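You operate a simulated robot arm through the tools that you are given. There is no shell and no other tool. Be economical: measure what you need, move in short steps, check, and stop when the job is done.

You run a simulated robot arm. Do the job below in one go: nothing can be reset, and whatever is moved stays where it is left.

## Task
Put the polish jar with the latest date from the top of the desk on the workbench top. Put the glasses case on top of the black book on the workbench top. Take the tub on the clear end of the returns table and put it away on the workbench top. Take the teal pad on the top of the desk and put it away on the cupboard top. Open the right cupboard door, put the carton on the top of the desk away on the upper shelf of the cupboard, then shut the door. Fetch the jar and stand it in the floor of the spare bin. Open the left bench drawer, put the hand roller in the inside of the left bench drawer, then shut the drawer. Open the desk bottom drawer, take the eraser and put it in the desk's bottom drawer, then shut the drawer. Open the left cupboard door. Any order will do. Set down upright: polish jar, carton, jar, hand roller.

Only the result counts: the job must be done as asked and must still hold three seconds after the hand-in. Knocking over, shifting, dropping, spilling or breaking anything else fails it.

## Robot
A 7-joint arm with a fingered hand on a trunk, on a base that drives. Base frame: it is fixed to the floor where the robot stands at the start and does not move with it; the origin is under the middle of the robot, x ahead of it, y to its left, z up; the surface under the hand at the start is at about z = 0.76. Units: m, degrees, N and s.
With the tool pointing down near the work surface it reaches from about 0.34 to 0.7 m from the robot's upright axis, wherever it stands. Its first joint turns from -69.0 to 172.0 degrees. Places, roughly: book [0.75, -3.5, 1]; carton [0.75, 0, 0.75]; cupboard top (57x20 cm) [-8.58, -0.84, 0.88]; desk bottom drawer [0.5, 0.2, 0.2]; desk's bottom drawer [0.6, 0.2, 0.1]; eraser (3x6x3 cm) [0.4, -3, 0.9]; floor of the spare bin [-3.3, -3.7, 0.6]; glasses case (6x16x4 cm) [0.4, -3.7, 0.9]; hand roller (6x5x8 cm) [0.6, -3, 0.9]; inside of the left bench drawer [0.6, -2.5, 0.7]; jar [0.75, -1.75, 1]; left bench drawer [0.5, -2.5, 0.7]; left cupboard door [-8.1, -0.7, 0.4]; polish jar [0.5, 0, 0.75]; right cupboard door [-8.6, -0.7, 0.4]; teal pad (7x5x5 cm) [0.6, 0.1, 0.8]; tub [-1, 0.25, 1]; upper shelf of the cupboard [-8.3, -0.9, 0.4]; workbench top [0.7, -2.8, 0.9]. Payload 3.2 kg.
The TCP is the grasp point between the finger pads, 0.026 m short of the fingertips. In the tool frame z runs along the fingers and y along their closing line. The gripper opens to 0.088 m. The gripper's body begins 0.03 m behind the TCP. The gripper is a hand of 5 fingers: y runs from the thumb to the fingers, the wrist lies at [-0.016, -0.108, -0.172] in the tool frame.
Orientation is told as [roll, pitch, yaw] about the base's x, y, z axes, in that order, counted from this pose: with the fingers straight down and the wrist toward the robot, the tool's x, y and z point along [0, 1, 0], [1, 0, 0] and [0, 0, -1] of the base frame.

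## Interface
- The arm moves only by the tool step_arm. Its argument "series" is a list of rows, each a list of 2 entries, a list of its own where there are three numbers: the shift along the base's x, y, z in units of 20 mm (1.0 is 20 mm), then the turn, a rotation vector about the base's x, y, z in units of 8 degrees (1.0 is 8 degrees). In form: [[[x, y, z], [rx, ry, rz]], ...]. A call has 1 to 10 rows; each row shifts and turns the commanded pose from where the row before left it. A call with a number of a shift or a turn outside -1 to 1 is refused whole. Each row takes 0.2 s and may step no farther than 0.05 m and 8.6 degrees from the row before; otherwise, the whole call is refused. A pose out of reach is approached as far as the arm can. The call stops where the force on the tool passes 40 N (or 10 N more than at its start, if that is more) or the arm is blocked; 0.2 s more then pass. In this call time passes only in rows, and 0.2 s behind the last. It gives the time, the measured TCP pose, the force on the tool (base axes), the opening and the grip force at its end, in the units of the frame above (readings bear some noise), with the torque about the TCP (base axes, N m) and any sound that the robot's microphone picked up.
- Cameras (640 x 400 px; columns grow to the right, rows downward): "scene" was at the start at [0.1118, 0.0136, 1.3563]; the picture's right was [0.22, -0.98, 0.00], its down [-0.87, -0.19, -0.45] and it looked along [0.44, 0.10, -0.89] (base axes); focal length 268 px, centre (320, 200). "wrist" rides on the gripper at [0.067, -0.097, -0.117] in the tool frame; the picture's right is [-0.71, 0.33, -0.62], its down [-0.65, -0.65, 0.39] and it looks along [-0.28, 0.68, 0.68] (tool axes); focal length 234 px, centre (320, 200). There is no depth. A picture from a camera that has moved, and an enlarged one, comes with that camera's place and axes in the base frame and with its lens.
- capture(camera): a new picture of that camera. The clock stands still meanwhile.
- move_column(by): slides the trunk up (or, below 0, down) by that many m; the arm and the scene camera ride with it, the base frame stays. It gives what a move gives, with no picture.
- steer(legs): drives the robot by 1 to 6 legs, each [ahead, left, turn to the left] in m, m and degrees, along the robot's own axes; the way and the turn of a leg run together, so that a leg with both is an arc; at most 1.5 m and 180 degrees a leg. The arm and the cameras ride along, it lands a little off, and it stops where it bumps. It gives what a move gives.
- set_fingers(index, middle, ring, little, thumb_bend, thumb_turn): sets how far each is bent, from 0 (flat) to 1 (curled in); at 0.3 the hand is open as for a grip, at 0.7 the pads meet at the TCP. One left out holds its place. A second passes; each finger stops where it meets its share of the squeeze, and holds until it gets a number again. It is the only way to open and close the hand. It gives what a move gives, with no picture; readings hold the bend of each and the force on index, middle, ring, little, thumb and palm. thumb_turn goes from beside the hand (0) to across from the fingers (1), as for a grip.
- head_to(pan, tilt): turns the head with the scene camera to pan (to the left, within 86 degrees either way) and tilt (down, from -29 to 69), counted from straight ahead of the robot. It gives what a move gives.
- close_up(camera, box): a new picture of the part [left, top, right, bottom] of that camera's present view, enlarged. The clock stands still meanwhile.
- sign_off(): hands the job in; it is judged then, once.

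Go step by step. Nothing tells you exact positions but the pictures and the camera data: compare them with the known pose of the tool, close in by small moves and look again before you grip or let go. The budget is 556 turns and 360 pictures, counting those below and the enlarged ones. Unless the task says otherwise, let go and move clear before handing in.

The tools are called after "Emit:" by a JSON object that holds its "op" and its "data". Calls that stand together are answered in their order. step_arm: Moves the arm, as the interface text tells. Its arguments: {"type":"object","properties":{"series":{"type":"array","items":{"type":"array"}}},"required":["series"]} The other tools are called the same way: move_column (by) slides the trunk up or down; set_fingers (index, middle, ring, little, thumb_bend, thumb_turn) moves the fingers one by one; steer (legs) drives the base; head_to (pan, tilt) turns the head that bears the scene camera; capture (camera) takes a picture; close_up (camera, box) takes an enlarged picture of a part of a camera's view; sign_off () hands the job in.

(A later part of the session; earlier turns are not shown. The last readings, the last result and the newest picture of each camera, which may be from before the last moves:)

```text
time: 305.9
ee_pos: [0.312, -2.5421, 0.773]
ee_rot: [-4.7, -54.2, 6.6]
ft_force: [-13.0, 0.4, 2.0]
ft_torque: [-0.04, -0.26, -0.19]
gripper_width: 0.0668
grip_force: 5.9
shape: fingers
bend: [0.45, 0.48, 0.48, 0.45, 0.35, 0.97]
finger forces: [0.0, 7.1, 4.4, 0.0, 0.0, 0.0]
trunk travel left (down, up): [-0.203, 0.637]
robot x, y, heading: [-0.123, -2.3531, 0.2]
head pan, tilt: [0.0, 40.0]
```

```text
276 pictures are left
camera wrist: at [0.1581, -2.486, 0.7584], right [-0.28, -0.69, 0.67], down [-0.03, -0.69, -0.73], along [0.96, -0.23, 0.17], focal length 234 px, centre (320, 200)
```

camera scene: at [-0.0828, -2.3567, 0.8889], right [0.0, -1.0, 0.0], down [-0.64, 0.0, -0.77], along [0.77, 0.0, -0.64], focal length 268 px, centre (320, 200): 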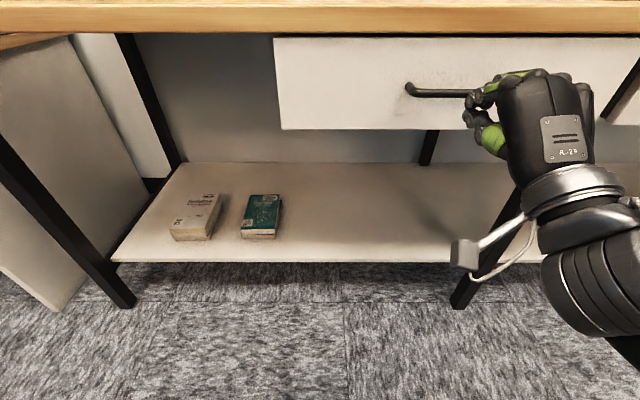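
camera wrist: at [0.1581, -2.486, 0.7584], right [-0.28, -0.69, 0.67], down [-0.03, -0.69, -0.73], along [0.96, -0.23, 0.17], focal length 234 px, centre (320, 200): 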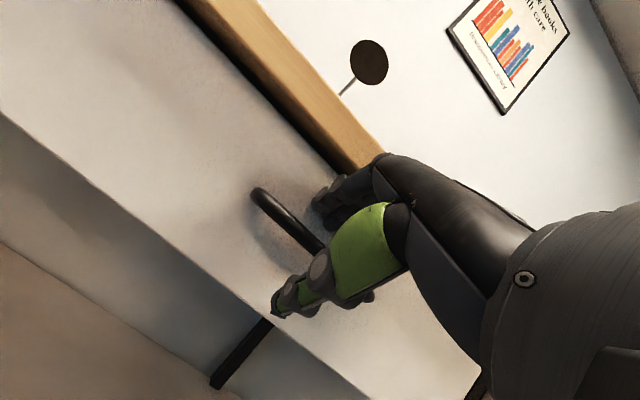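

Emit:
{"op": "set_fingers", "data": {"index": 0.75, "middle": 0.75, "ring": 0.75, "little": 0.75, "thumb_bend": 0.7}}

Emit:
{"op": "steer", "data": {"legs": [[-0.06, 0, 0]]}}

Emit:
{"op": "capture", "data": {"camera": "scene"}}

```text
time: 306.9
ee_pos: [0.3138, -2.5415, 0.7708]
ee_rot: [-4.7, -54.1, 6.5]
ft_force: [2.1, 1.5, 1.0]
ft_torque: [-0.06, 0.01, 0.15]
gripper_width: 0.0083
grip_force: 9.5
shape: fingers
bend: [0.74, 0.74, 0.74, 0.75, 0.64, 0.97]
finger forces: [4.1, 3.1, 3.7, 0.0, 8.1, 0.0]
trunk travel left (down, up): [-0.203, 0.637]
robot x, y, heading: [-0.1234, -2.3553, 0.2]
head pan, tilt: [0.0, 40.0]
```

```text
time: 307.8
ee_pos: [0.2538, -2.5433, 0.7712]
ee_rot: [-4.7, -54.1, 6.5]
ft_force: [0.3, 2.2, 0.8]
ft_torque: [-0.03, 0.03, 0.16]
gripper_width: 0.0085
grip_force: 9.8
shape: fingers
bend: [0.74, 0.74, 0.74, 0.75, 0.64, 0.97]
finger forces: [3.8, 2.7, 3.4, 0.0, 8.8, 0.0]
trunk travel left (down, up): [-0.203, 0.637]
robot x, y, heading: [-0.1863, -2.3568, 0.2]
head pan, tilt: [0.0, 40.0]
```

```text
275 pictures are left
camera scene: at [-0.0494, -2.3562, 0.889], right [0.0, -1.0, 0.0], down [-0.64, 0.0, -0.77], along [0.77, 0.0, -0.64], focal length 268 px, centre (320, 200)
```

scene: 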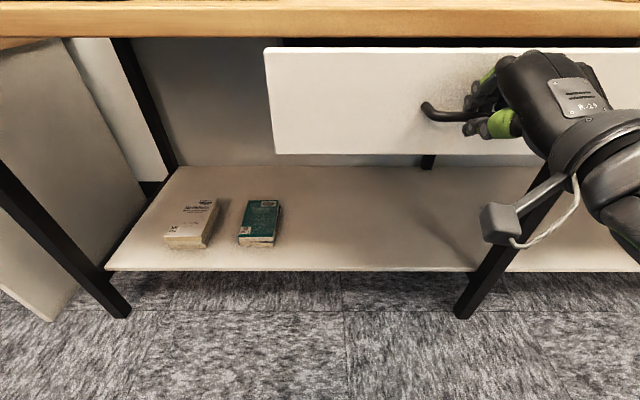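

The drawer follows. Pull further.

Emit:
{"op": "steer", "data": {"legs": [[-0.17, 0, 0]]}}

Emit:
{"op": "head_to", "data": {"pan": 0, "tilt": 35}}

Emit:
{"op": "capture", "data": {"camera": "scene"}}

```text
time: 309.3
ee_pos: [0.0817, -2.5435, 0.7699]
ee_rot: [-4.9, -54.1, 6.6]
ft_force: [-0.4, 6.5, 0.7]
ft_torque: [0.0, 0.06, 0.16]
gripper_width: 0.0088
grip_force: 9.0
shape: fingers
bend: [0.74, 0.74, 0.74, 0.75, 0.64, 0.96]
finger forces: [3.6, 2.8, 3.2, 0.1, 8.9, 0.1]
trunk travel left (down, up): [-0.203, 0.637]
robot x, y, heading: [-0.3587, -2.3562, -0.0]
head pan, tilt: [0.0, 40.0]
```

```text
time: 310.0
ee_pos: [0.0816, -2.544, 0.7728]
ee_rot: [-4.8, -54.1, 6.6]
ft_force: [0.5, 3.8, 0.7]
ft_torque: [-0.02, 0.01, 0.15]
gripper_width: 0.0086
grip_force: 9.3
shape: fingers
bend: [0.74, 0.74, 0.74, 0.75, 0.64, 0.96]
finger forces: [3.7, 2.7, 3.4, 0.1, 8.7, 0.0]
trunk travel left (down, up): [-0.203, 0.637]
robot x, y, heading: [-0.3554, -2.3569, -0.3]
head pan, tilt: [0.0, 35.0]
```

```text
274 pictures are left
camera scene: at [-0.2172, -2.3564, 0.8965], right [0.0, -1.0, 0.0], down [-0.57, 0.0, -0.82], along [0.82, 0.0, -0.57], focal length 268 px, centre (320, 200)
```

scene: 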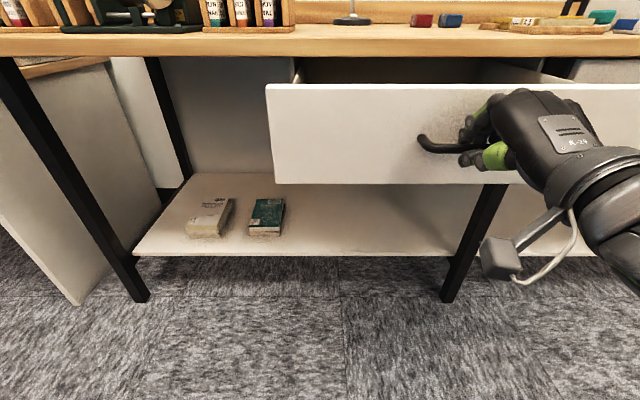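

Emit:
{"op": "steer", "data": {"legs": [[-0.05, 0, 0]]}}

Emit:
{"op": "set_fingers", "data": {"index": 0.3, "middle": 0.3, "ring": 0.3, "little": 0.3, "thumb_bend": 0.3}}

Emit:
{"op": "steer", "data": {"legs": [[-0.12, 0, 0]]}}

Emit:
{"op": "capture", "data": {"camera": "scene"}}

```text
time: 310.9
ee_pos: [0.0299, -2.5449, 0.771]
ee_rot: [-4.8, -54.1, 6.6]
ft_force: [0.7, 4.4, 0.5]
ft_torque: [-0.07, 0.01, 0.17]
gripper_width: 0.0087
grip_force: 9.3
shape: fingers
bend: [0.74, 0.74, 0.74, 0.75, 0.64, 0.96]
finger forces: [3.5, 2.7, 3.3, 0.1, 9.0, 0.0]
trunk travel left (down, up): [-0.203, 0.637]
robot x, y, heading: [-0.4061, -2.3565, -0.1]
head pan, tilt: [0.0, 35.0]
```

```text
time: 311.9
ee_pos: [0.0305, -2.5441, 0.7695]
ee_rot: [-4.7, -54.2, 6.5]
ft_force: [0.8, -0.4, -0.2]
ft_torque: [-0.02, -0.01, -0.02]
gripper_width: 0.0876
grip_force: 0.0
shape: fingers
bend: [0.3, 0.3, 0.3, 0.3, 0.3, 0.97]
finger forces: [0.0, 0.0, 0.1, 0.0, 0.1, 0.0]
trunk travel left (down, up): [-0.203, 0.637]
robot x, y, heading: [-0.4082, -2.3568, 0.3]
head pan, tilt: [0.0, 35.0]
```

```text
time: 313.1
ee_pos: [-0.0881, -2.5426, 0.7725]
ee_rot: [-4.7, -54.1, 6.6]
ft_force: [0.6, -0.2, 1.1]
ft_torque: [0.01, -0.01, 0.02]
gripper_width: 0.0874
grip_force: 0.0
shape: fingers
bend: [0.3, 0.3, 0.3, 0.3, 0.3, 0.97]
finger forces: [0.0, 0.0, 0.0, 0.0, 0.1, 0.0]
trunk travel left (down, up): [-0.203, 0.637]
robot x, y, heading: [-0.5261, -2.3595, 0.1]
head pan, tilt: [0.0, 35.0]
```

```text
273 pictures are left
camera scene: at [-0.3878, -2.357, 0.8965], right [0.0, -1.0, 0.0], down [-0.57, 0.0, -0.82], along [0.82, 0.0, -0.57], focal length 268 px, centre (320, 200)
```

scene: 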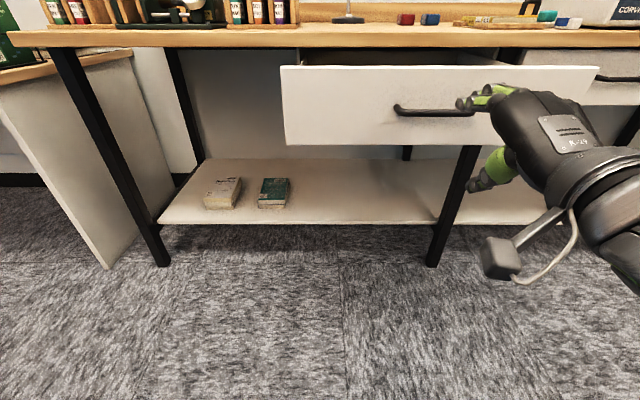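

Drawer is open. Now raise, return the hand to point down, and go to the hand roller.

Emit:
{"op": "move_column", "data": {"by": 0.5}}

Emit:
{"op": "step_arm", "data": {"series": [[[0, 0, 0], [0, 0.97, 0]], [[0, 0, 0], [0, 0.97, 0]], [[0, 0, 0], [0, 0.97, 0]], [[0, 0, 0], [0, 0.97, 0]], [[0, 0, 0], [0, 0.97, 0]], [[0, 0, 0], [0, 0.97, 0]], [[0, 0, 0], [0, 0.97, 0]]]}}

Emit:
{"op": "head_to", "data": {"pan": -20, "tilt": 40}}

Emit:
{"op": "capture", "data": {"camera": "scene"}}

```text
refused: 0.5 is not a number from -0.4 to 0.4
```

```text
time: 314.7
ee_pos: [-0.0887, -2.5428, 0.7716]
ee_rot: [0.8, 0.1, 3.9]
ft_force: [0.2, -0.6, 0.4]
ft_torque: [0.03, 0.0, -0.01]
gripper_width: 0.0875
grip_force: 0.1
shape: fingers
bend: [0.3, 0.3, 0.3, 0.3, 0.3, 0.97]
finger forces: [0.0, 0.0, 0.0, 0.0, 0.0, 0.0]
trunk travel left (down, up): [-0.203, 0.637]
robot x, y, heading: [-0.5299, -2.3546, 0.1]
head pan, tilt: [0.0, 35.0]
```

```text
time: 315.6
ee_pos: [-0.0891, -2.5436, 0.7704]
ee_rot: [0.8, -0.1, 4.0]
ft_force: [0.5, -0.8, -0.4]
ft_torque: [0.02, 0.05, 0.0]
gripper_width: 0.0875
grip_force: 0.2
shape: fingers
bend: [0.3, 0.3, 0.3, 0.3, 0.3, 0.97]
finger forces: [0.1, 0.0, 0.0, 0.1, 0.0, 0.1]
trunk travel left (down, up): [-0.203, 0.637]
robot x, y, heading: [-0.5284, -2.3574, 0.1]
head pan, tilt: [-20.0, 40.0]
```

```text
272 pictures are left
camera scene: at [-0.3958, -2.386, 0.8889], right [-0.34, -0.94, 0.0], down [-0.6, 0.22, -0.77], along [0.72, -0.26, -0.64], focal length 268 px, centre (320, 200)
```

scene: 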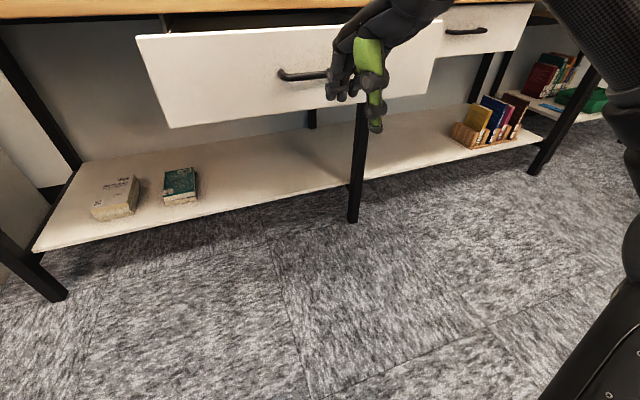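

Emit:
{"op": "move_column", "data": {"by": 0.4}}

Emit:
{"op": "steer", "data": {"legs": [[0, -0.7, 0], [0.35, 0, 0]]}}

Emit:
{"op": "head_to", "data": {"pan": 10, "tilt": 50}}

Emit:
{"op": "capture", "data": {"camera": "scene"}}

```text
time: 319.4
ee_pos: [-0.0881, -2.5439, 1.1721]
ee_rot: [0.8, 0.0, 3.9]
ft_force: [0.0, 1.0, -0.2]
ft_torque: [-0.01, -0.01, -0.02]
gripper_width: 0.0876
grip_force: 0.0
shape: fingers
bend: [0.3, 0.3, 0.3, 0.3, 0.3, 0.97]
finger forces: [0.1, 0.1, 0.0, 0.1, 0.0, 0.0]
trunk travel left (down, up): [-0.603, 0.237]
robot x, y, heading: [-0.5263, -2.3579, 0.1]
head pan, tilt: [-20.0, 40.0]
```

```text
time: 325.1
ee_pos: [0.2593, -3.2585, 1.1709]
ee_rot: [0.7, 0.0, 3.1]
ft_force: [0.0, -0.6, 0.3]
ft_torque: [0.04, 0.02, -0.02]
gripper_width: 0.0873
grip_force: 0.0
shape: fingers
bend: [0.3, 0.3, 0.3, 0.3, 0.3, 0.97]
finger forces: [0.0, 0.0, 0.0, 0.1, 0.1, 0.0]
trunk travel left (down, up): [-0.603, 0.237]
robot x, y, heading: [-0.1772, -3.0619, -0.6]
head pan, tilt: [-20.0, 40.0]
```

```text
time: 326.1
ee_pos: [0.2582, -3.2584, 1.1716]
ee_rot: [0.7, 0.1, 3.2]
ft_force: [-0.6, -0.1, -0.3]
ft_torque: [-0.01, -0.02, 0.03]
gripper_width: 0.0873
grip_force: 0.1
shape: fingers
bend: [0.3, 0.3, 0.3, 0.3, 0.3, 0.97]
finger forces: [0.0, 0.1, 0.0, 0.0, 0.0, 0.0]
trunk travel left (down, up): [-0.603, 0.237]
robot x, y, heading: [-0.1783, -3.064, -0.5]
head pan, tilt: [10.0, 50.0]
```

```text
271 pictures are left
camera scene: at [-0.0505, -3.0537, 1.2748], right [0.16, -0.99, 0.0], down [-0.76, -0.12, -0.64], along [0.63, 0.1, -0.77], focal length 268 px, centre (320, 200)
```

scene: 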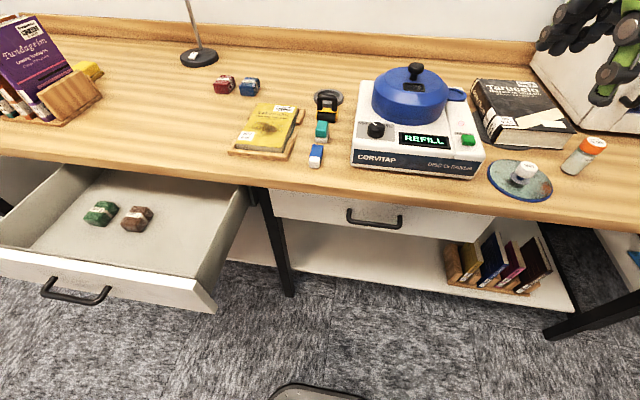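

Emit:
{"op": "close_up", "data": {"camera": "scene", "box": [220, 70, 380, 180]}}

Emit:
{"op": "close_up", "data": {"camera": "scene", "box": [340, 50, 640, 220]}}

```text
3.64 times, centred on (300, 125) of scene
camera zoom: at [-0.0505, -3.0537, 1.2748], right [0.16, -0.99, 0.0], down [-0.76, -0.12, -0.64], along [0.63, 0.1, -0.77], focal length 974 px, centre (393, 473)
```

zoom: 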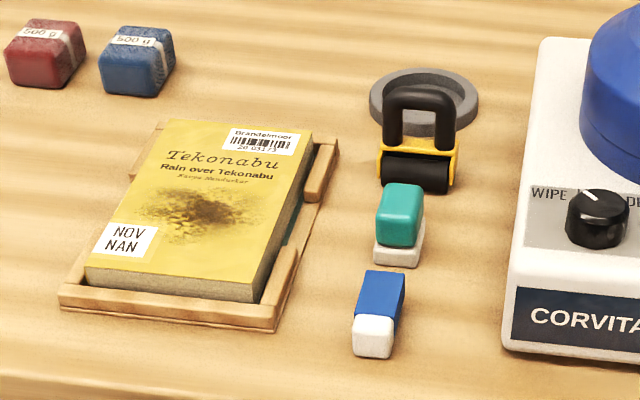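

```text
2.13 times, centred on (490, 135) of scene
camera zoom: at [-0.0505, -3.0537, 1.2748], right [0.16, -0.99, 0.0], down [-0.76, -0.12, -0.64], along [0.63, 0.1, -0.77], focal length 571 px, centre (-43, 339)
```

zoom: 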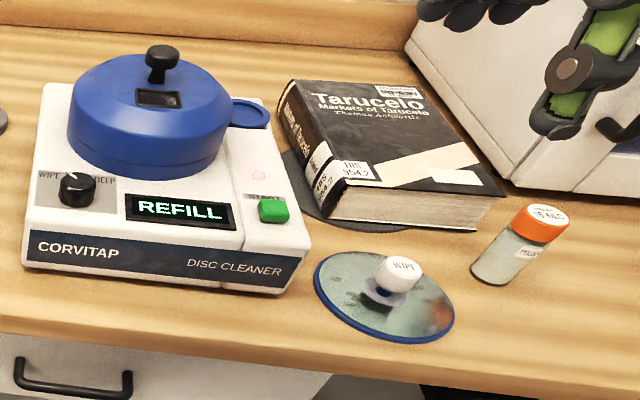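

Roller stands at about (0.52, -2.975) just behind a teal block. I move the hand above it, high first.

Emit:
{"op": "steer", "data": {"legs": [[0.08, 0, 0.5]]}}

Emit:
{"op": "step_arm", "data": {"series": [[[0, 1, 0], [0, 0, 0]], [[0, 1, 0], [0, 0, 0]], [[0, 1, 0], [0, 0, 0]], [[0, 1, 0], [0, 0, 0]], [[0, 1, 0], [0, 0, 0]], [[0, 1, 0], [0, 0, 0]], [[0, 1, 0], [0, 0, 0]], [[0, 1, 0], [0, 0, 0]], [[0, 1, 0], [0, 0, 0]], [[0, 1, 0], [0, 0, 0]]]}}

Emit:
{"op": "step_arm", "data": {"series": [[[0.5, 1, -0.5], [0, 0, 0]], [[0.8, 1, -0.5], [0, 0, 0]], [[0.8, 1, -0.5], [0, 0, 0]], [[0.8, 1, -0.5], [0, 0, 0]], [[0.8, 0, -0.5], [0, 0, 0]]]}}

Emit:
{"op": "capture", "data": {"camera": "wrist"}}

Emit:
{"op": "capture", "data": {"camera": "scene"}}

```text
time: 327.1
ee_pos: [0.3411, -3.2531, 1.1704]
ee_rot: [0.7, -0.1, 3.6]
ft_force: [0.0, 0.8, -0.1]
ft_torque: [0.01, -0.02, 0.02]
gripper_width: 0.0877
grip_force: 0.0
shape: fingers
bend: [0.3, 0.3, 0.3, 0.3, 0.3, 0.97]
finger forces: [0.0, 0.0, 0.0, 0.0, 0.0, 0.1]
trunk travel left (down, up): [-0.603, 0.237]
robot x, y, heading: [-0.0953, -3.0651, 0.0]
head pan, tilt: [10.0, 50.0]
```

```text
time: 329.3
ee_pos: [0.3386, -3.0546, 1.1715]
ee_rot: [0.8, 0.1, 3.5]
ft_force: [0.7, 0.3, 0.4]
ft_torque: [-0.02, 0.0, -0.01]
gripper_width: 0.0876
grip_force: 0.0
shape: fingers
bend: [0.3, 0.3, 0.3, 0.3, 0.3, 0.97]
finger forces: [0.0, 0.0, 0.0, 0.0, 0.1, 0.1]
trunk travel left (down, up): [-0.603, 0.237]
robot x, y, heading: [-0.1012, -3.0667, -0.3]
head pan, tilt: [10.0, 50.0]
```

```text
time: 330.5
ee_pos: [0.4131, -2.9744, 1.1233]
ee_rot: [0.6, 0.0, 3.5]
ft_force: [-0.1, -0.6, -0.6]
ft_torque: [0.05, -0.01, 0.0]
gripper_width: 0.0876
grip_force: 0.0
shape: fingers
bend: [0.3, 0.3, 0.3, 0.3, 0.3, 0.97]
finger forces: [0.0, 0.0, 0.0, 0.0, 0.0, 0.1]
trunk travel left (down, up): [-0.603, 0.237]
robot x, y, heading: [-0.0948, -3.0675, -0.2]
head pan, tilt: [10.0, 50.0]
```

```text
268 pictures are left
camera wrist: at [0.3134, -2.9166, 1.2396], right [0.38, -0.69, 0.62], down [-0.61, -0.68, -0.4], along [0.7, -0.23, -0.68], focal length 234 px, centre (320, 200)
```

wrist: 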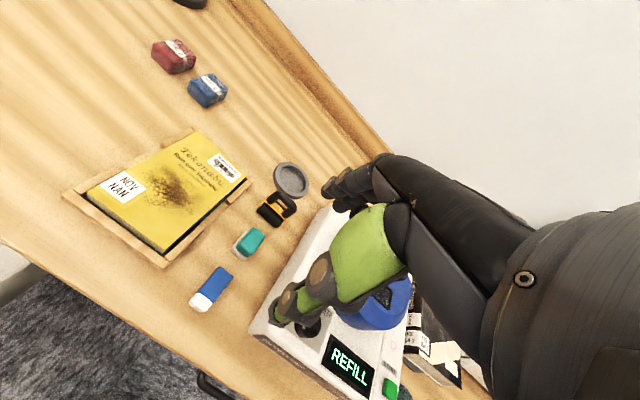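

```text
267 pictures are left
camera scene: at [0.0289, -3.0535, 1.2747], right [0.17, -0.99, 0.0], down [-0.76, -0.13, -0.64], along [0.63, 0.11, -0.77], focal length 268 px, centre (320, 200)
```

scene: 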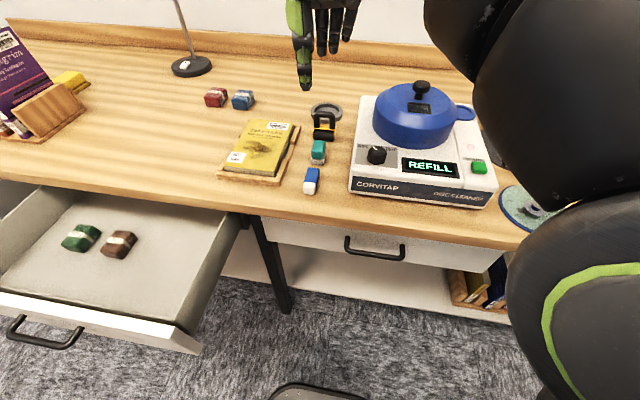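

Emit:
{"op": "close_up", "data": {"camera": "wrist", "box": [180, 140, 340, 320]}}

Emit:
{"op": "close_up", "data": {"camera": "scene", "box": [280, 80, 380, 200]}}

```text
2.22 times, centred on (260, 230) of wrist
camera zoom: at [0.3134, -2.9166, 1.2396], right [0.38, -0.69, 0.62], down [-0.61, -0.68, -0.4], along [0.7, -0.23, -0.68], focal length 520 px, centre (453, 133)
```

zoom: 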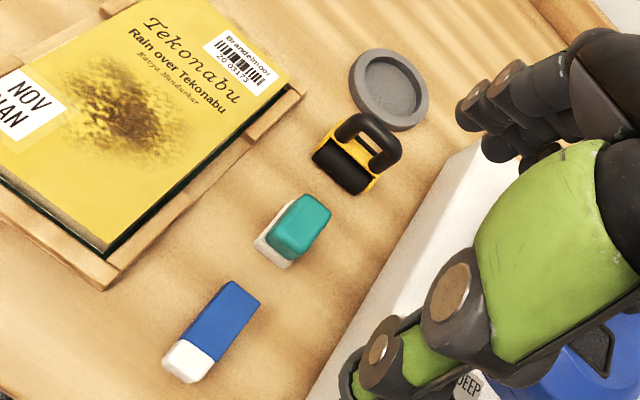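

```text
3.33 times, centred on (330, 140) of scene
camera zoom: at [0.0289, -3.0535, 1.2747], right [0.17, -0.99, 0.0], down [-0.76, -0.13, -0.64], along [0.63, 0.11, -0.77], focal length 892 px, centre (287, 400)
```

zoom: 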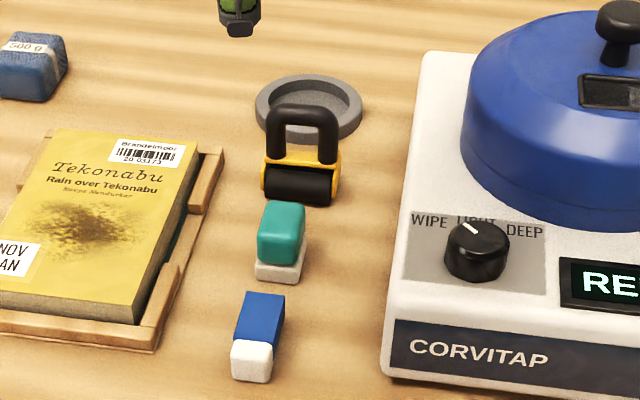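

Roller body at about (0.555, -2.97), bench surface z≈0.87, arch top z≈0.94. I go above it and descend to the arch handle, staying above the teal block.

Emit:
{"op": "step_arm", "data": {"series": [[[0.95, 0, -0.2], [0, 0, -0.05]], [[0.95, 0, -0.2], [0, 0, -0.05]], [[0.95, 0, -0.2], [0, 0, -0.05]], [[0.95, 0, -0.2], [0, 0, -0.05]], [[0.95, 0, -0.2], [0, 0, -0.05]], [[0.95, 0, -0.2], [0, 0, -0.05]], [[0.95, 0, -0.2], [0, 0, -0.05]], [[0.95, 0, -0.2], [0, 0, -0.05]]]}}

Emit:
{"op": "capture", "data": {"camera": "wrist"}}

Emit:
{"op": "close_up", "data": {"camera": "scene", "box": [240, 30, 420, 170]}}

```text
time: 332.3
ee_pos: [0.5186, -2.9929, 1.0671]
ee_rot: [0.7, -0.2, 0.6]
ft_force: [-0.9, 0.0, 0.2]
ft_torque: [0.0, -0.03, 0.07]
gripper_width: 0.0876
grip_force: 0.0
shape: fingers
bend: [0.3, 0.3, 0.3, 0.3, 0.3, 0.97]
finger forces: [0.0, 0.0, 0.1, 0.0, 0.0, 0.0]
out of reach, approached as far as the arm can: row 4, 5, 6, 7, 8
trunk travel left (down, up): [-0.603, 0.237]
robot x, y, heading: [-0.0969, -3.0653, -0.2]
head pan, tilt: [10.0, 50.0]
```

```text
264 pictures are left
camera wrist: at [0.4206, -2.9296, 1.1836], right [0.34, -0.71, 0.62], down [-0.65, -0.65, -0.4], along [0.68, -0.26, -0.68], focal length 234 px, centre (320, 200)
```

wrist: 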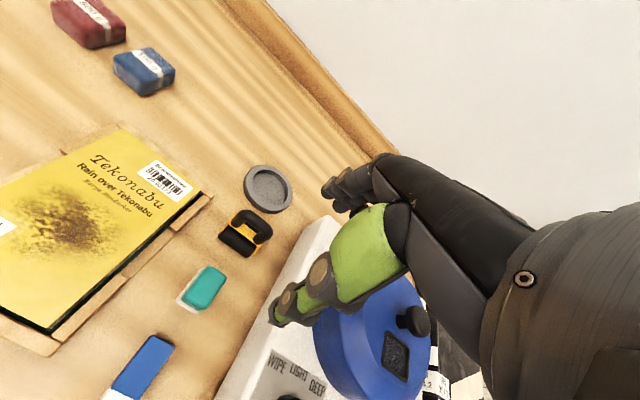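

```text
2.86 times, centred on (330, 100) of scene
camera zoom: at [0.0276, -3.053, 1.2748], right [0.17, -0.99, 0.0], down [-0.75, -0.13, -0.64], along [0.63, 0.11, -0.77], focal length 765 px, centre (291, 486)
```

zoom: 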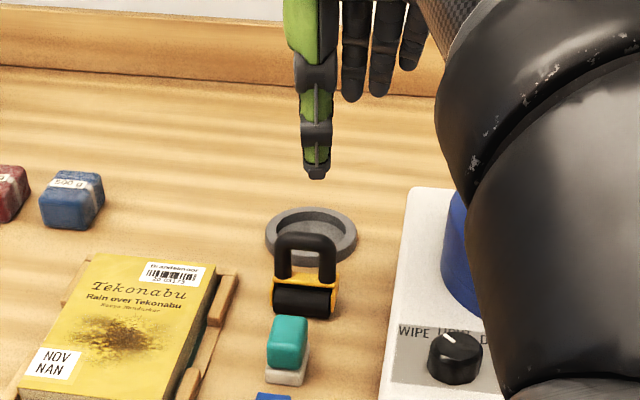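

Emit:
{"op": "move_column", "data": {"by": 0.15}}

Emit:
{"op": "steer", "data": {"legs": [[0.05, 0, 0]]}}

Emit:
{"op": "step_arm", "data": {"series": [[[0, 0, -1], [0, 0, 0]], [[0, 0.5, -1], [0, 0, 0]], [[0, 0.5, -1], [0, 0, 0]], [[0, 0, -1], [0, 0, 0]], [[0, 0, -1], [0, 0, 0]], [[0, 0, -1], [0, 0, 0]], [[0, 0, -0.5], [0, 0, 0]]]}}

Emit:
{"op": "capture", "data": {"camera": "wrist"}}

Emit:
{"op": "capture", "data": {"camera": "scene"}}

```text
time: 334.1
ee_pos: [0.5185, -2.9925, 1.2161]
ee_rot: [0.6, 0.1, 0.6]
ft_force: [0.0, -0.4, 0.4]
ft_torque: [-0.01, 0.03, -0.02]
gripper_width: 0.0879
grip_force: 0.1
shape: fingers
bend: [0.3, 0.3, 0.3, 0.3, 0.3, 0.97]
finger forces: [0.1, 0.0, 0.0, 0.0, 0.1, 0.0]
trunk travel left (down, up): [-0.753, 0.087]
robot x, y, heading: [-0.0975, -3.0668, -0.3]
head pan, tilt: [10.0, 50.0]
```

```text
time: 335.0
ee_pos: [0.5672, -2.9926, 1.216]
ee_rot: [0.6, -0.1, 0.5]
ft_force: [-0.4, 0.3, 0.1]
ft_torque: [-0.01, -0.03, -0.02]
gripper_width: 0.0875
grip_force: 0.1
shape: fingers
bend: [0.3, 0.3, 0.3, 0.3, 0.3, 0.97]
finger forces: [0.0, 0.1, 0.0, 0.1, 0.0, 0.0]
trunk travel left (down, up): [-0.753, 0.087]
robot x, y, heading: [-0.0471, -3.0683, -0.3]
head pan, tilt: [10.0, 50.0]
```

```text
time: 336.6
ee_pos: [0.5773, -2.9911, 1.1017]
ee_rot: [3.5, -0.3, -1.3]
ft_force: [-0.7, -0.2, 0.4]
ft_torque: [0.04, 0.0, 0.01]
gripper_width: 0.0876
grip_force: 0.2
shape: fingers
bend: [0.3, 0.3, 0.3, 0.3, 0.3, 0.97]
finger forces: [0.0, 0.0, 0.0, 0.1, 0.0, 0.0]
trunk travel left (down, up): [-0.753, 0.087]
robot x, y, heading: [-0.0474, -3.0669, -0.1]
head pan, tilt: [10.0, 50.0]
```

```text
262 pictures are left
camera wrist: at [0.4814, -2.9306, 1.2217], right [0.31, -0.75, 0.58], down [-0.67, -0.61, -0.43], along [0.68, -0.25, -0.69], focal length 234 px, centre (320, 200)
```

wrist: 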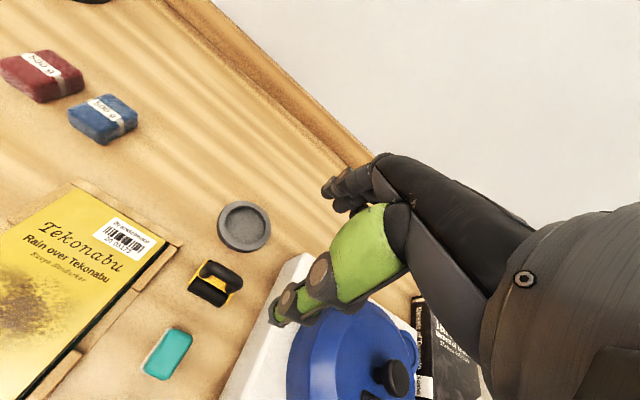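

```text
261 pictures are left
camera scene: at [0.0782, -3.0532, 1.4248], right [0.17, -0.99, 0.0], down [-0.76, -0.13, -0.64], along [0.63, 0.11, -0.77], focal length 268 px, centre (320, 200)
```

scene: 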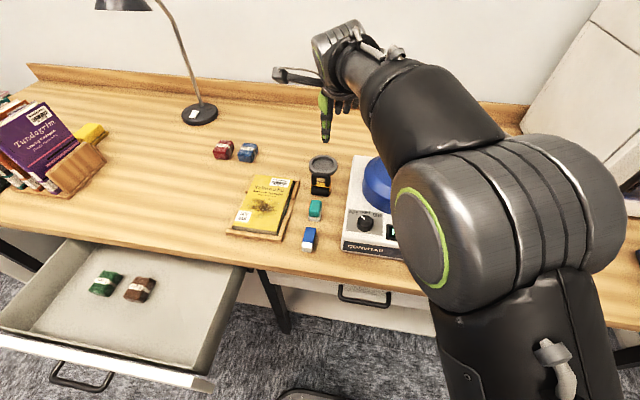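

Emit:
{"op": "step_arm", "data": {"series": [[[-0.1, 0.4, -0.9], [-0.15, 0, 0.05]], [[-0.1, 0.4, -0.9], [-0.15, 0, 0.05]], [[-0.1, 0.4, -0.9], [-0.15, 0, 0.05]], [[-0.1, 0, -0.9], [0, 0, 0]], [[-0.1, 0, -0.9], [0, 0, 0]]]}}

Emit:
{"op": "capture", "data": {"camera": "wrist"}}

Emit:
{"op": "close_up", "data": {"camera": "scene", "box": [250, 80, 410, 220]}}

```text
time: 337.8
ee_pos: [0.5656, -2.9633, 1.0035]
ee_rot: [-1.0, 0.0, -0.1]
ft_force: [-0.2, -0.3, 0.2]
ft_torque: [0.0, 0.02, -0.01]
gripper_width: 0.0877
grip_force: 0.1
shape: fingers
bend: [0.3, 0.3, 0.3, 0.3, 0.3, 0.97]
finger forces: [0.1, 0.0, 0.0, 0.0, 0.0, 0.0]
trunk travel left (down, up): [-0.753, 0.087]
robot x, y, heading: [-0.0473, -3.066, -0.0]
head pan, tilt: [10.0, 50.0]
```

```text
260 pictures are left
camera wrist: at [0.4703, -2.8958, 1.1198], right [0.33, -0.7, 0.64], down [-0.66, -0.65, -0.38], along [0.68, -0.29, -0.67], focal length 234 px, centre (320, 200)
```

wrist: 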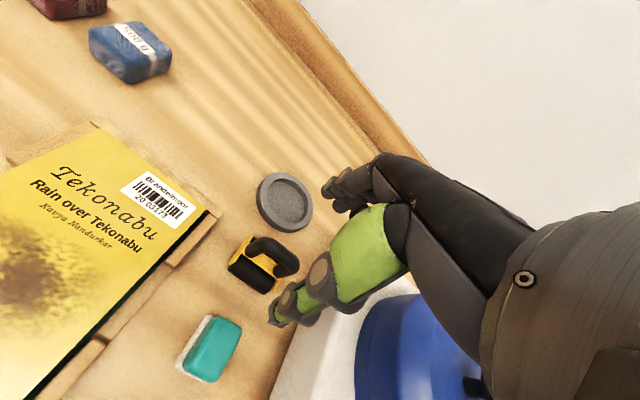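

```text
2.86 times, centred on (330, 150) of scene
camera zoom: at [0.0785, -3.053, 1.4247], right [0.17, -0.99, 0.0], down [-0.76, -0.13, -0.64], along [0.63, 0.11, -0.77], focal length 765 px, centre (291, 343)
```

zoom: 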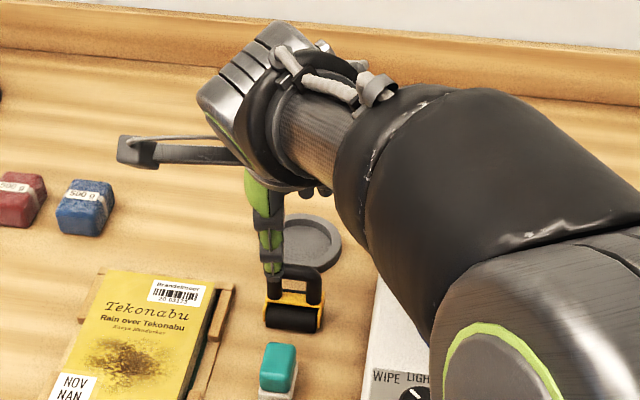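

Emit:
{"op": "step_arm", "data": {"series": [[[0.1, 0, -0.8], [0, 0, 0]], [[0.1, 0, -0.8], [0, 0, 0]], [[0, 0, -0.8], [0, 0, 0]]]}}

Emit:
{"op": "capture", "data": {"camera": "wrist"}}

```text
time: 338.6
ee_pos: [0.5653, -2.9542, 0.948]
ee_rot: [-2.4, 0.1, 1.0]
ft_force: [0.2, -0.5, -0.2]
ft_torque: [0.0, -0.01, -0.02]
gripper_width: 0.0877
grip_force: 0.0
shape: fingers
bend: [0.3, 0.3, 0.3, 0.3, 0.3, 0.97]
finger forces: [0.0, 0.1, 0.0, 0.0, 0.0, 0.1]
trunk travel left (down, up): [-0.753, 0.087]
robot x, y, heading: [-0.0479, -3.0651, -0.1]
head pan, tilt: [10.0, 50.0]
```

```text
258 pictures are left
camera wrist: at [0.4673, -2.8865, 1.0627], right [0.34, -0.67, 0.65], down [-0.64, -0.68, -0.36], along [0.68, -0.3, -0.67], focal length 234 px, centre (320, 200)
```

wrist: 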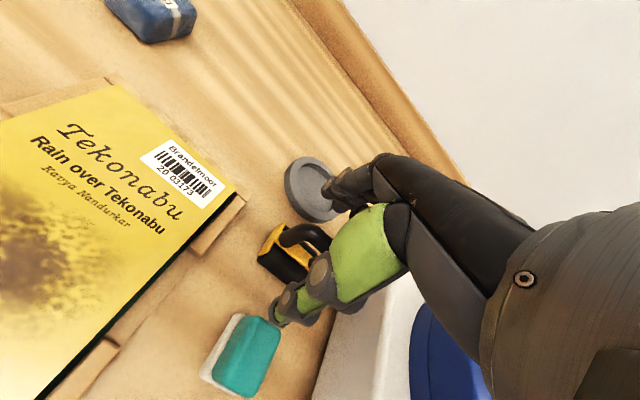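

Emit:
{"op": "step_arm", "data": {"series": [[[0, 0, -0.45], [0, 0, 0]]]}}

Emit:
{"op": "set_fingers", "data": {"index": 0.75, "middle": 0.75, "ring": 0.75, "little": 0.75, "thumb_bend": 0.75}}

Emit:
{"op": "capture", "data": {"camera": "wrist"}}

```text
time: 339.0
ee_pos: [0.5648, -2.9525, 0.9392]
ee_rot: [-2.6, 0.0, 1.2]
ft_force: [0.5, 0.2, -0.3]
ft_torque: [0.0, -0.03, -0.02]
gripper_width: 0.0878
grip_force: 0.0
shape: fingers
bend: [0.3, 0.3, 0.3, 0.3, 0.3, 0.97]
finger forces: [0.0, 0.1, 0.1, 0.0, 0.0, 0.0]
trunk travel left (down, up): [-0.753, 0.087]
robot x, y, heading: [-0.049, -3.065, -0.0]
head pan, tilt: [10.0, 50.0]
```

```text
time: 340.0
ee_pos: [0.564, -2.9539, 0.9381]
ee_rot: [-2.6, 0.2, 1.2]
ft_force: [0.2, 0.6, -0.7]
ft_torque: [0.04, -0.01, -0.01]
gripper_width: 0.0084
grip_force: 11.8
shape: fingers
bend: [0.74, 0.74, 0.75, 0.75, 0.67, 0.95]
finger forces: [6.9, 5.5, 0.3, 0.0, 10.5, 0.0]
trunk travel left (down, up): [-0.753, 0.087]
robot x, y, heading: [-0.0505, -3.0673, -0.0]
head pan, tilt: [10.0, 50.0]
```

```text
257 pictures are left
camera wrist: at [0.466, -2.8852, 1.0523], right [0.35, -0.67, 0.66], down [-0.64, -0.68, -0.36], along [0.69, -0.3, -0.67], focal length 234 px, centre (320, 200)
```

wrist: 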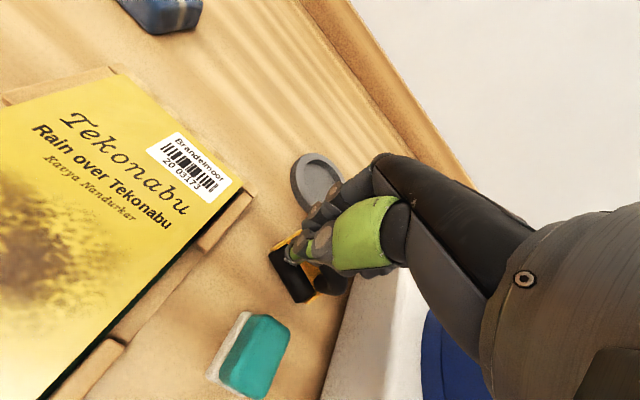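

Arch gripped. Lift with the trunk and check.

Emit:
{"op": "move_column", "data": {"by": 0.08}}

Emit:
{"op": "capture", "data": {"camera": "wrist"}}

```text
time: 341.2
ee_pos: [0.5643, -2.9532, 1.0194]
ee_rot: [-2.6, -0.1, 1.3]
ft_force: [0.4, -0.9, -1.3]
ft_torque: [-0.01, 0.03, 0.03]
gripper_width: 0.0085
grip_force: 11.9
shape: fingers
bend: [0.74, 0.74, 0.75, 0.75, 0.67, 0.95]
finger forces: [6.8, 5.4, 0.3, 0.0, 10.4, 0.1]
trunk travel left (down, up): [-0.833, 0.007]
robot x, y, heading: [-0.0471, -3.0674, -0.2]
head pan, tilt: [10.0, 50.0]
```

```text
256 pictures are left
camera wrist: at [0.466, -2.8848, 1.1337], right [0.35, -0.67, 0.65], down [-0.64, -0.68, -0.36], along [0.69, -0.29, -0.67], focal length 234 px, centre (320, 200)
```

wrist: 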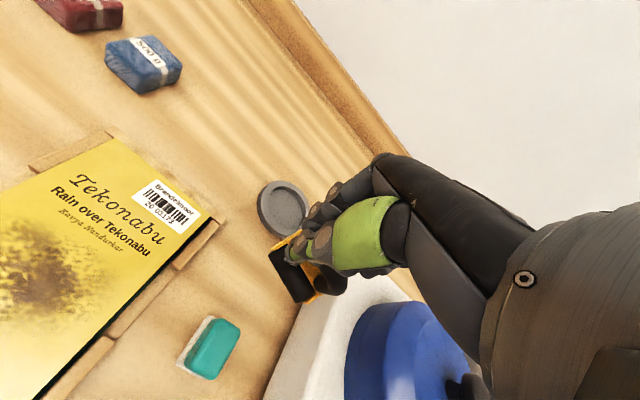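

Roller lifted. Drive back and left to bring it over the open drawer, at about (0.19, -2.67).

Emit:
{"op": "steer", "data": {"legs": [[-0.375, 0, 0], [0, 0.285, 0]]}}

Emit:
{"op": "head_to", "data": {"pan": 5, "tilt": 45}}

Emit:
{"op": "capture", "data": {"camera": "scene"}}

Emit:
{"op": "capture", "data": {"camera": "wrist"}}

```text
time: 345.2
ee_pos: [0.1912, -2.6656, 1.0195]
ee_rot: [-2.7, -0.1, 1.2]
ft_force: [-1.1, 0.3, -0.8]
ft_torque: [0.04, 0.04, 0.0]
gripper_width: 0.0086
grip_force: 11.4
shape: fingers
bend: [0.74, 0.74, 0.75, 0.75, 0.67, 0.95]
finger forces: [6.9, 5.6, 0.4, 0.0, 10.5, 0.0]
trunk travel left (down, up): [-0.833, 0.007]
robot x, y, heading: [-0.42, -2.7792, 0.1]
head pan, tilt: [10.0, 50.0]
```

```text
time: 345.8
ee_pos: [0.1911, -2.6656, 1.0194]
ee_rot: [-2.4, 0.1, 1.1]
ft_force: [-0.3, 1.3, -1.1]
ft_torque: [0.03, 0.0, -0.02]
gripper_width: 0.0085
grip_force: 11.7
shape: fingers
bend: [0.74, 0.74, 0.75, 0.75, 0.67, 0.95]
finger forces: [6.9, 5.5, 0.2, 0.1, 10.5, 0.1]
trunk travel left (down, up): [-0.833, 0.007]
robot x, y, heading: [-0.4221, -2.7777, -0.2]
head pan, tilt: [5.0, 45.0]
```

```text
255 pictures are left
camera scene: at [-0.2894, -2.7713, 1.5116], right [0.08, -1.0, 0.0], down [-0.7, -0.06, -0.71], along [0.7, 0.06, -0.71], focal length 268 px, centre (320, 200)
```

scene: 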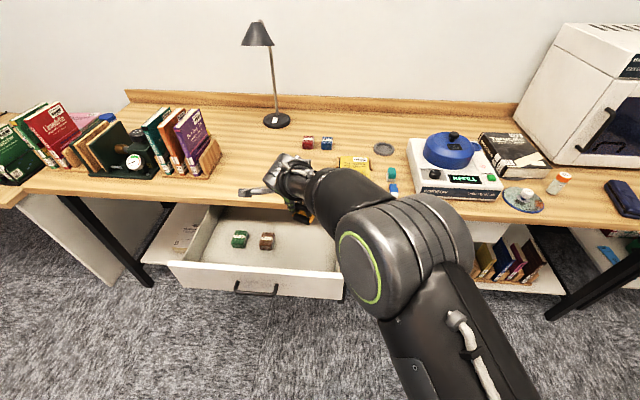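

```text
254 pictures are left
camera wrist: at [0.0938, -2.5979, 1.1337], right [0.35, -0.67, 0.65], down [-0.64, -0.68, -0.36], along [0.69, -0.3, -0.67], focal length 234 px, centre (320, 200)
```

wrist: 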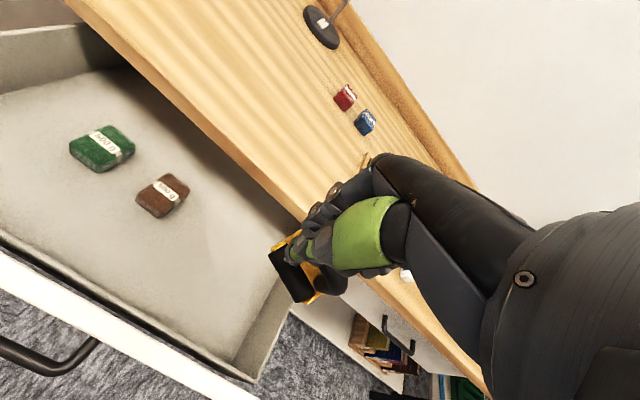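

Emit:
{"op": "move_column", "data": {"by": -0.17}}

Emit:
{"op": "capture", "data": {"camera": "wrist"}}

Emit:
{"op": "head_to", "data": {"pan": 10, "tilt": 50}}

Emit:
{"op": "capture", "data": {"camera": "scene"}}

```text
time: 347.7
ee_pos: [0.1922, -2.6656, 0.8499]
ee_rot: [-2.4, 0.0, 1.1]
ft_force: [-1.2, 0.4, -0.6]
ft_torque: [0.04, 0.0, -0.01]
gripper_width: 0.0088
grip_force: 11.7
shape: fingers
bend: [0.74, 0.74, 0.75, 0.75, 0.67, 0.95]
finger forces: [7.0, 5.5, 0.2, 0.0, 10.5, 0.0]
trunk travel left (down, up): [-0.663, 0.177]
robot x, y, heading: [-0.4201, -2.779, -0.0]
head pan, tilt: [5.0, 45.0]
```

```text
253 pictures are left
camera wrist: at [0.0936, -2.5981, 0.9643], right [0.34, -0.67, 0.65], down [-0.64, -0.68, -0.36], along [0.69, -0.29, -0.67], focal length 234 px, centre (320, 200)
```

wrist: 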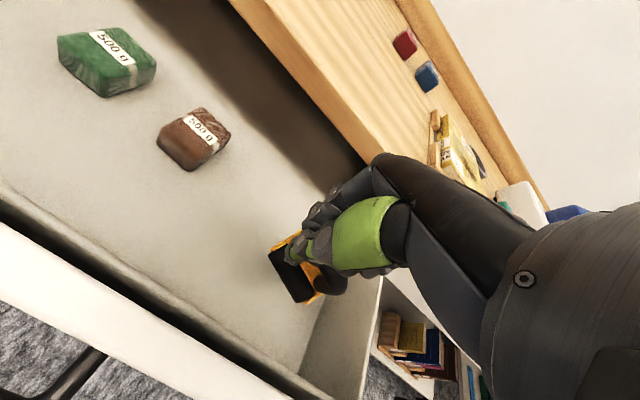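

```text
time: 348.4
ee_pos: [0.1918, -2.6667, 0.8511]
ee_rot: [-2.4, 0.0, 1.1]
ft_force: [0.0, 0.0, -1.3]
ft_torque: [0.05, 0.02, 0.04]
gripper_width: 0.0085
grip_force: 12.0
shape: fingers
bend: [0.74, 0.74, 0.75, 0.75, 0.67, 0.95]
finger forces: [7.0, 5.6, 0.2, 0.0, 10.5, 0.0]
trunk travel left (down, up): [-0.663, 0.177]
robot x, y, heading: [-0.4169, -2.7786, 0.0]
head pan, tilt: [10.0, 50.0]
```

```text
252 pictures are left
camera scene: at [-0.2945, -2.7656, 1.3348], right [0.17, -0.99, 0.0], down [-0.75, -0.13, -0.64], along [0.63, 0.11, -0.77], focal length 268 px, centre (320, 200)
```

scene: 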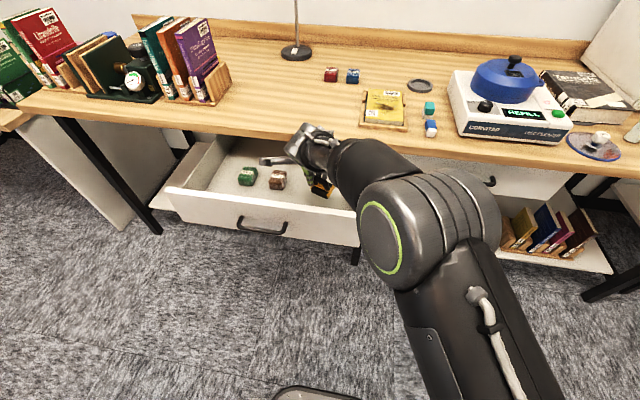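

Emit:
{"op": "move_column", "data": {"by": -0.05}}

Emit:
{"op": "move_column", "data": {"by": -0.015}}

Emit:
{"op": "close_up", "data": {"camera": "wrist", "box": [200, 150, 420, 400]}}

```text
time: 349.3
ee_pos: [0.1914, -2.6665, 0.8002]
ee_rot: [-2.5, -0.1, 1.1]
ft_force: [0.2, -0.3, -0.8]
ft_torque: [0.01, 0.01, -0.02]
gripper_width: 0.0084
grip_force: 11.7
shape: fingers
bend: [0.74, 0.74, 0.75, 0.75, 0.67, 0.95]
finger forces: [7.0, 5.7, 0.4, 0.1, 10.5, 0.0]
trunk travel left (down, up): [-0.613, 0.227]
robot x, y, heading: [-0.4229, -2.7769, -0.2]
head pan, tilt: [10.0, 50.0]
```

```text
time: 349.9
ee_pos: [0.1911, -2.6675, 0.7873]
ee_rot: [-2.5, -0.2, 1.1]
ft_force: [0.9, -1.1, 5.9]
ft_torque: [0.03, 0.0, -0.04]
gripper_width: 0.0083
grip_force: 13.8
shape: fingers
bend: [0.74, 0.74, 0.75, 0.75, 0.66, 0.95]
finger forces: [8.0, 7.7, 0.2, 0.0, 11.3, 0.0]
trunk travel left (down, up): [-0.598, 0.242]
robot x, y, heading: [-0.4206, -2.776, -0.2]
head pan, tilt: [10.0, 50.0]
```

```text
1.60 times, centred on (310, 275) of wrist
camera zoom: at [0.0933, -2.5985, 0.9004], right [0.34, -0.67, 0.65], down [-0.64, -0.68, -0.36], along [0.69, -0.29, -0.66], focal length 375 px, centre (336, 80)
```

zoom: 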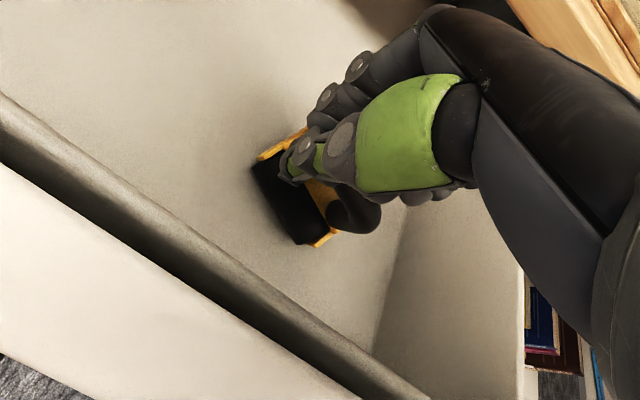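

Contact with the drawer floor. Release gently and rise.

Emit:
{"op": "move_column", "data": {"by": -0.003}}

Emit:
{"op": "set_fingers", "data": {"index": 0.5, "middle": 0.5, "ring": 0.5, "little": 0.5, "thumb_bend": 0.5}}

Emit:
{"op": "capture", "data": {"camera": "wrist"}}

```text
time: 350.5
ee_pos: [0.1893, -2.6663, 0.7853]
ee_rot: [-2.4, -0.3, 1.1]
ft_force: [0.1, -2.0, 13.7]
ft_torque: [0.01, -0.03, 0.0]
gripper_width: 0.0079
grip_force: 16.6
shape: fingers
bend: [0.74, 0.74, 0.75, 0.75, 0.66, 0.95]
finger forces: [10.3, 10.2, 0.1, 0.0, 12.1, 0.0]
trunk travel left (down, up): [-0.595, 0.245]
robot x, y, heading: [-0.4181, -2.7793, -0.2]
head pan, tilt: [10.0, 50.0]
```

```text
time: 351.5
ee_pos: [0.1913, -2.6665, 0.781]
ee_rot: [-2.4, 0.0, 1.1]
ft_force: [-0.1, 0.0, 0.2]
ft_torque: [0.03, -0.02, -0.02]
gripper_width: 0.0451
grip_force: 0.1
shape: fingers
bend: [0.5, 0.5, 0.5, 0.5, 0.5, 0.97]
finger forces: [0.0, 0.0, 0.0, 0.0, 0.0, 0.0]
trunk travel left (down, up): [-0.595, 0.245]
robot x, y, heading: [-0.4209, -2.7747, -0.3]
head pan, tilt: [10.0, 50.0]
```

```text
250 pictures are left
camera wrist: at [0.0936, -2.5982, 0.8957], right [0.35, -0.67, 0.65], down [-0.64, -0.68, -0.36], along [0.69, -0.3, -0.67], focal length 234 px, centre (320, 200)
```

wrist: 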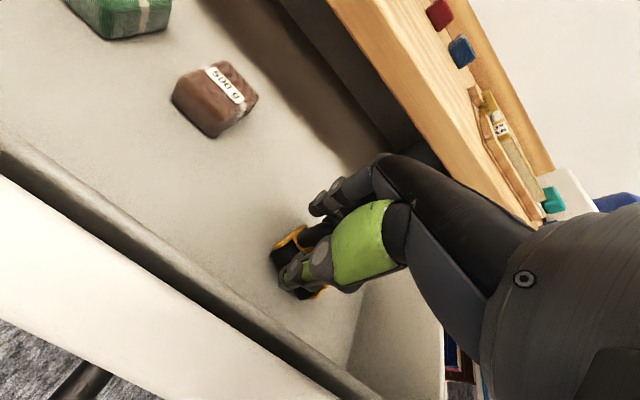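

Released; the roller stands upright. Rise clear.

Emit:
{"op": "move_column", "data": {"by": 0.2}}

Emit:
{"op": "capture", "data": {"camera": "wrist"}}

```text
time: 353.6
ee_pos: [0.191, -2.666, 0.9822]
ee_rot: [-2.5, 0.1, 1.1]
ft_force: [0.4, -0.7, 0.4]
ft_torque: [0.01, 0.0, -0.02]
gripper_width: 0.045
grip_force: 0.0
shape: fingers
bend: [0.5, 0.5, 0.5, 0.5, 0.5, 0.97]
finger forces: [0.0, 0.0, 0.1, 0.1, 0.0, 0.1]
trunk travel left (down, up): [-0.795, 0.045]
robot x, y, heading: [-0.4185, -2.776, -0.4]
head pan, tilt: [10.0, 50.0]
```

```text
249 pictures are left
camera wrist: at [0.0936, -2.5981, 1.096], right [0.35, -0.67, 0.65], down [-0.64, -0.68, -0.36], along [0.69, -0.3, -0.67], focal length 234 px, centre (320, 200)
```

wrist: 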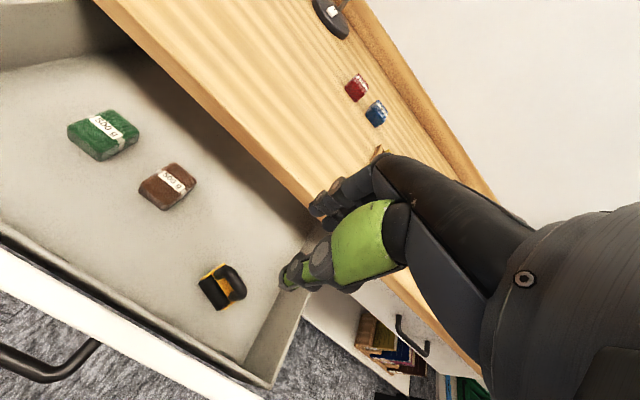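

Roller is upright in the drawer. To shut it I'll push the front with the hand pitched forward, as the bench overhang needs. Back off, then pitch.

Emit:
{"op": "steer", "data": {"legs": [[-0.35, 0, 0.4]]}}

Emit:
{"op": "move_column", "data": {"by": -0.3}}

Emit:
{"op": "step_arm", "data": {"series": [[[0, 0, 0.9], [0, -0.97, 0]], [[0, 0, 0.9], [0, -0.97, 0]], [[0, 0, 0.9], [0, -0.97, 0]], [[0, 0, 0.9], [0, -0.97, 0]], [[0, 0, 0.9], [0, -0.97, 0]], [[0, 0, 0.9], [0, -0.97, 0]], [[0, 0, 0.9], [0, -0.97, 0]], [[0, 0, 0], [0, -0.6, 0]]]}}

Emit:
{"op": "head_to", "data": {"pan": 0, "tilt": 40}}

Emit:
{"op": "capture", "data": {"camera": "scene"}}

```text
time: 355.9
ee_pos: [-0.1641, -2.662, 0.9822]
ee_rot: [-2.5, 0.1, 1.6]
ft_force: [0.3, 0.3, 0.2]
ft_torque: [0.03, -0.01, -0.02]
gripper_width: 0.0451
grip_force: 0.1
shape: fingers
bend: [0.5, 0.5, 0.5, 0.5, 0.5, 0.97]
finger forces: [0.0, 0.1, 0.1, 0.1, 0.0, 0.0]
trunk travel left (down, up): [-0.795, 0.045]
robot x, y, heading: [-0.7719, -2.7778, 0.3]
head pan, tilt: [10.0, 50.0]
```

```text
time: 358.9
ee_pos: [-0.1637, -2.6618, 0.6818]
ee_rot: [-2.5, 0.0, 1.5]
ft_force: [1.0, 0.1, 0.5]
ft_torque: [0.02, -0.02, 0.0]
gripper_width: 0.0452
grip_force: 0.1
shape: fingers
bend: [0.5, 0.5, 0.5, 0.5, 0.5, 0.97]
finger forces: [0.0, 0.0, 0.1, 0.1, 0.0, 0.0]
trunk travel left (down, up): [-0.495, 0.345]
robot x, y, heading: [-0.7761, -2.7758, 0.4]
head pan, tilt: [10.0, 50.0]
```

```text
time: 359.9
ee_pos: [-0.1811, -2.6792, 0.6611]
ee_rot: [-2.5, -16.8, -0.6]
ft_force: [0.1, -0.2, 0.0]
ft_torque: [-0.01, 0.03, 0.02]
gripper_width: 0.0454
grip_force: 0.1
shape: fingers
bend: [0.5, 0.5, 0.5, 0.5, 0.5, 0.97]
finger forces: [0.1, 0.0, 0.0, 0.1, 0.0, 0.0]
trunk travel left (down, up): [-0.495, 0.345]
robot x, y, heading: [-0.7727, -2.7821, 0.5]
head pan, tilt: [10.0, 50.0]
stopped in row 4: the arm was blocked; the commanded pose is now the measured one
```

```text
time: 360.6
ee_pos: [-0.1802, -2.6784, 0.662]
ee_rot: [-2.5, -17.0, -0.7]
ft_force: [-0.4, 0.4, 0.0]
ft_torque: [0.03, 0.01, 0.03]
gripper_width: 0.0452
grip_force: 0.1
shape: fingers
bend: [0.5, 0.5, 0.5, 0.5, 0.5, 0.97]
finger forces: [0.0, 0.0, 0.1, 0.0, 0.1, 0.0]
trunk travel left (down, up): [-0.495, 0.345]
robot x, y, heading: [-0.7779, -2.7758, 0.1]
head pan, tilt: [0.0, 40.0]
```

```text
248 pictures are left
camera scene: at [-0.6404, -2.778, 1.1809], right [0.01, -1.0, 0.0], down [-0.64, 0.0, -0.77], along [0.77, 0.0, -0.64], focal length 268 px, centre (320, 200)
```

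scene: 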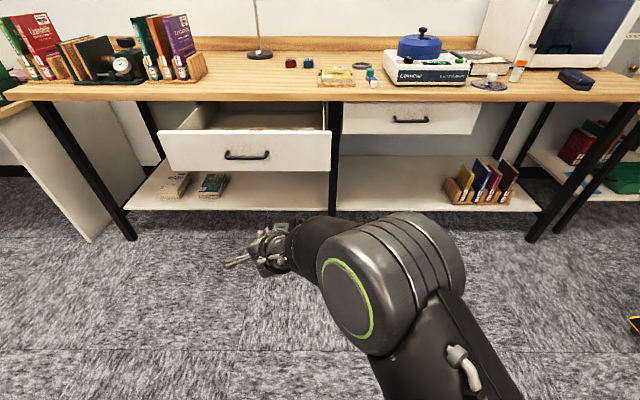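

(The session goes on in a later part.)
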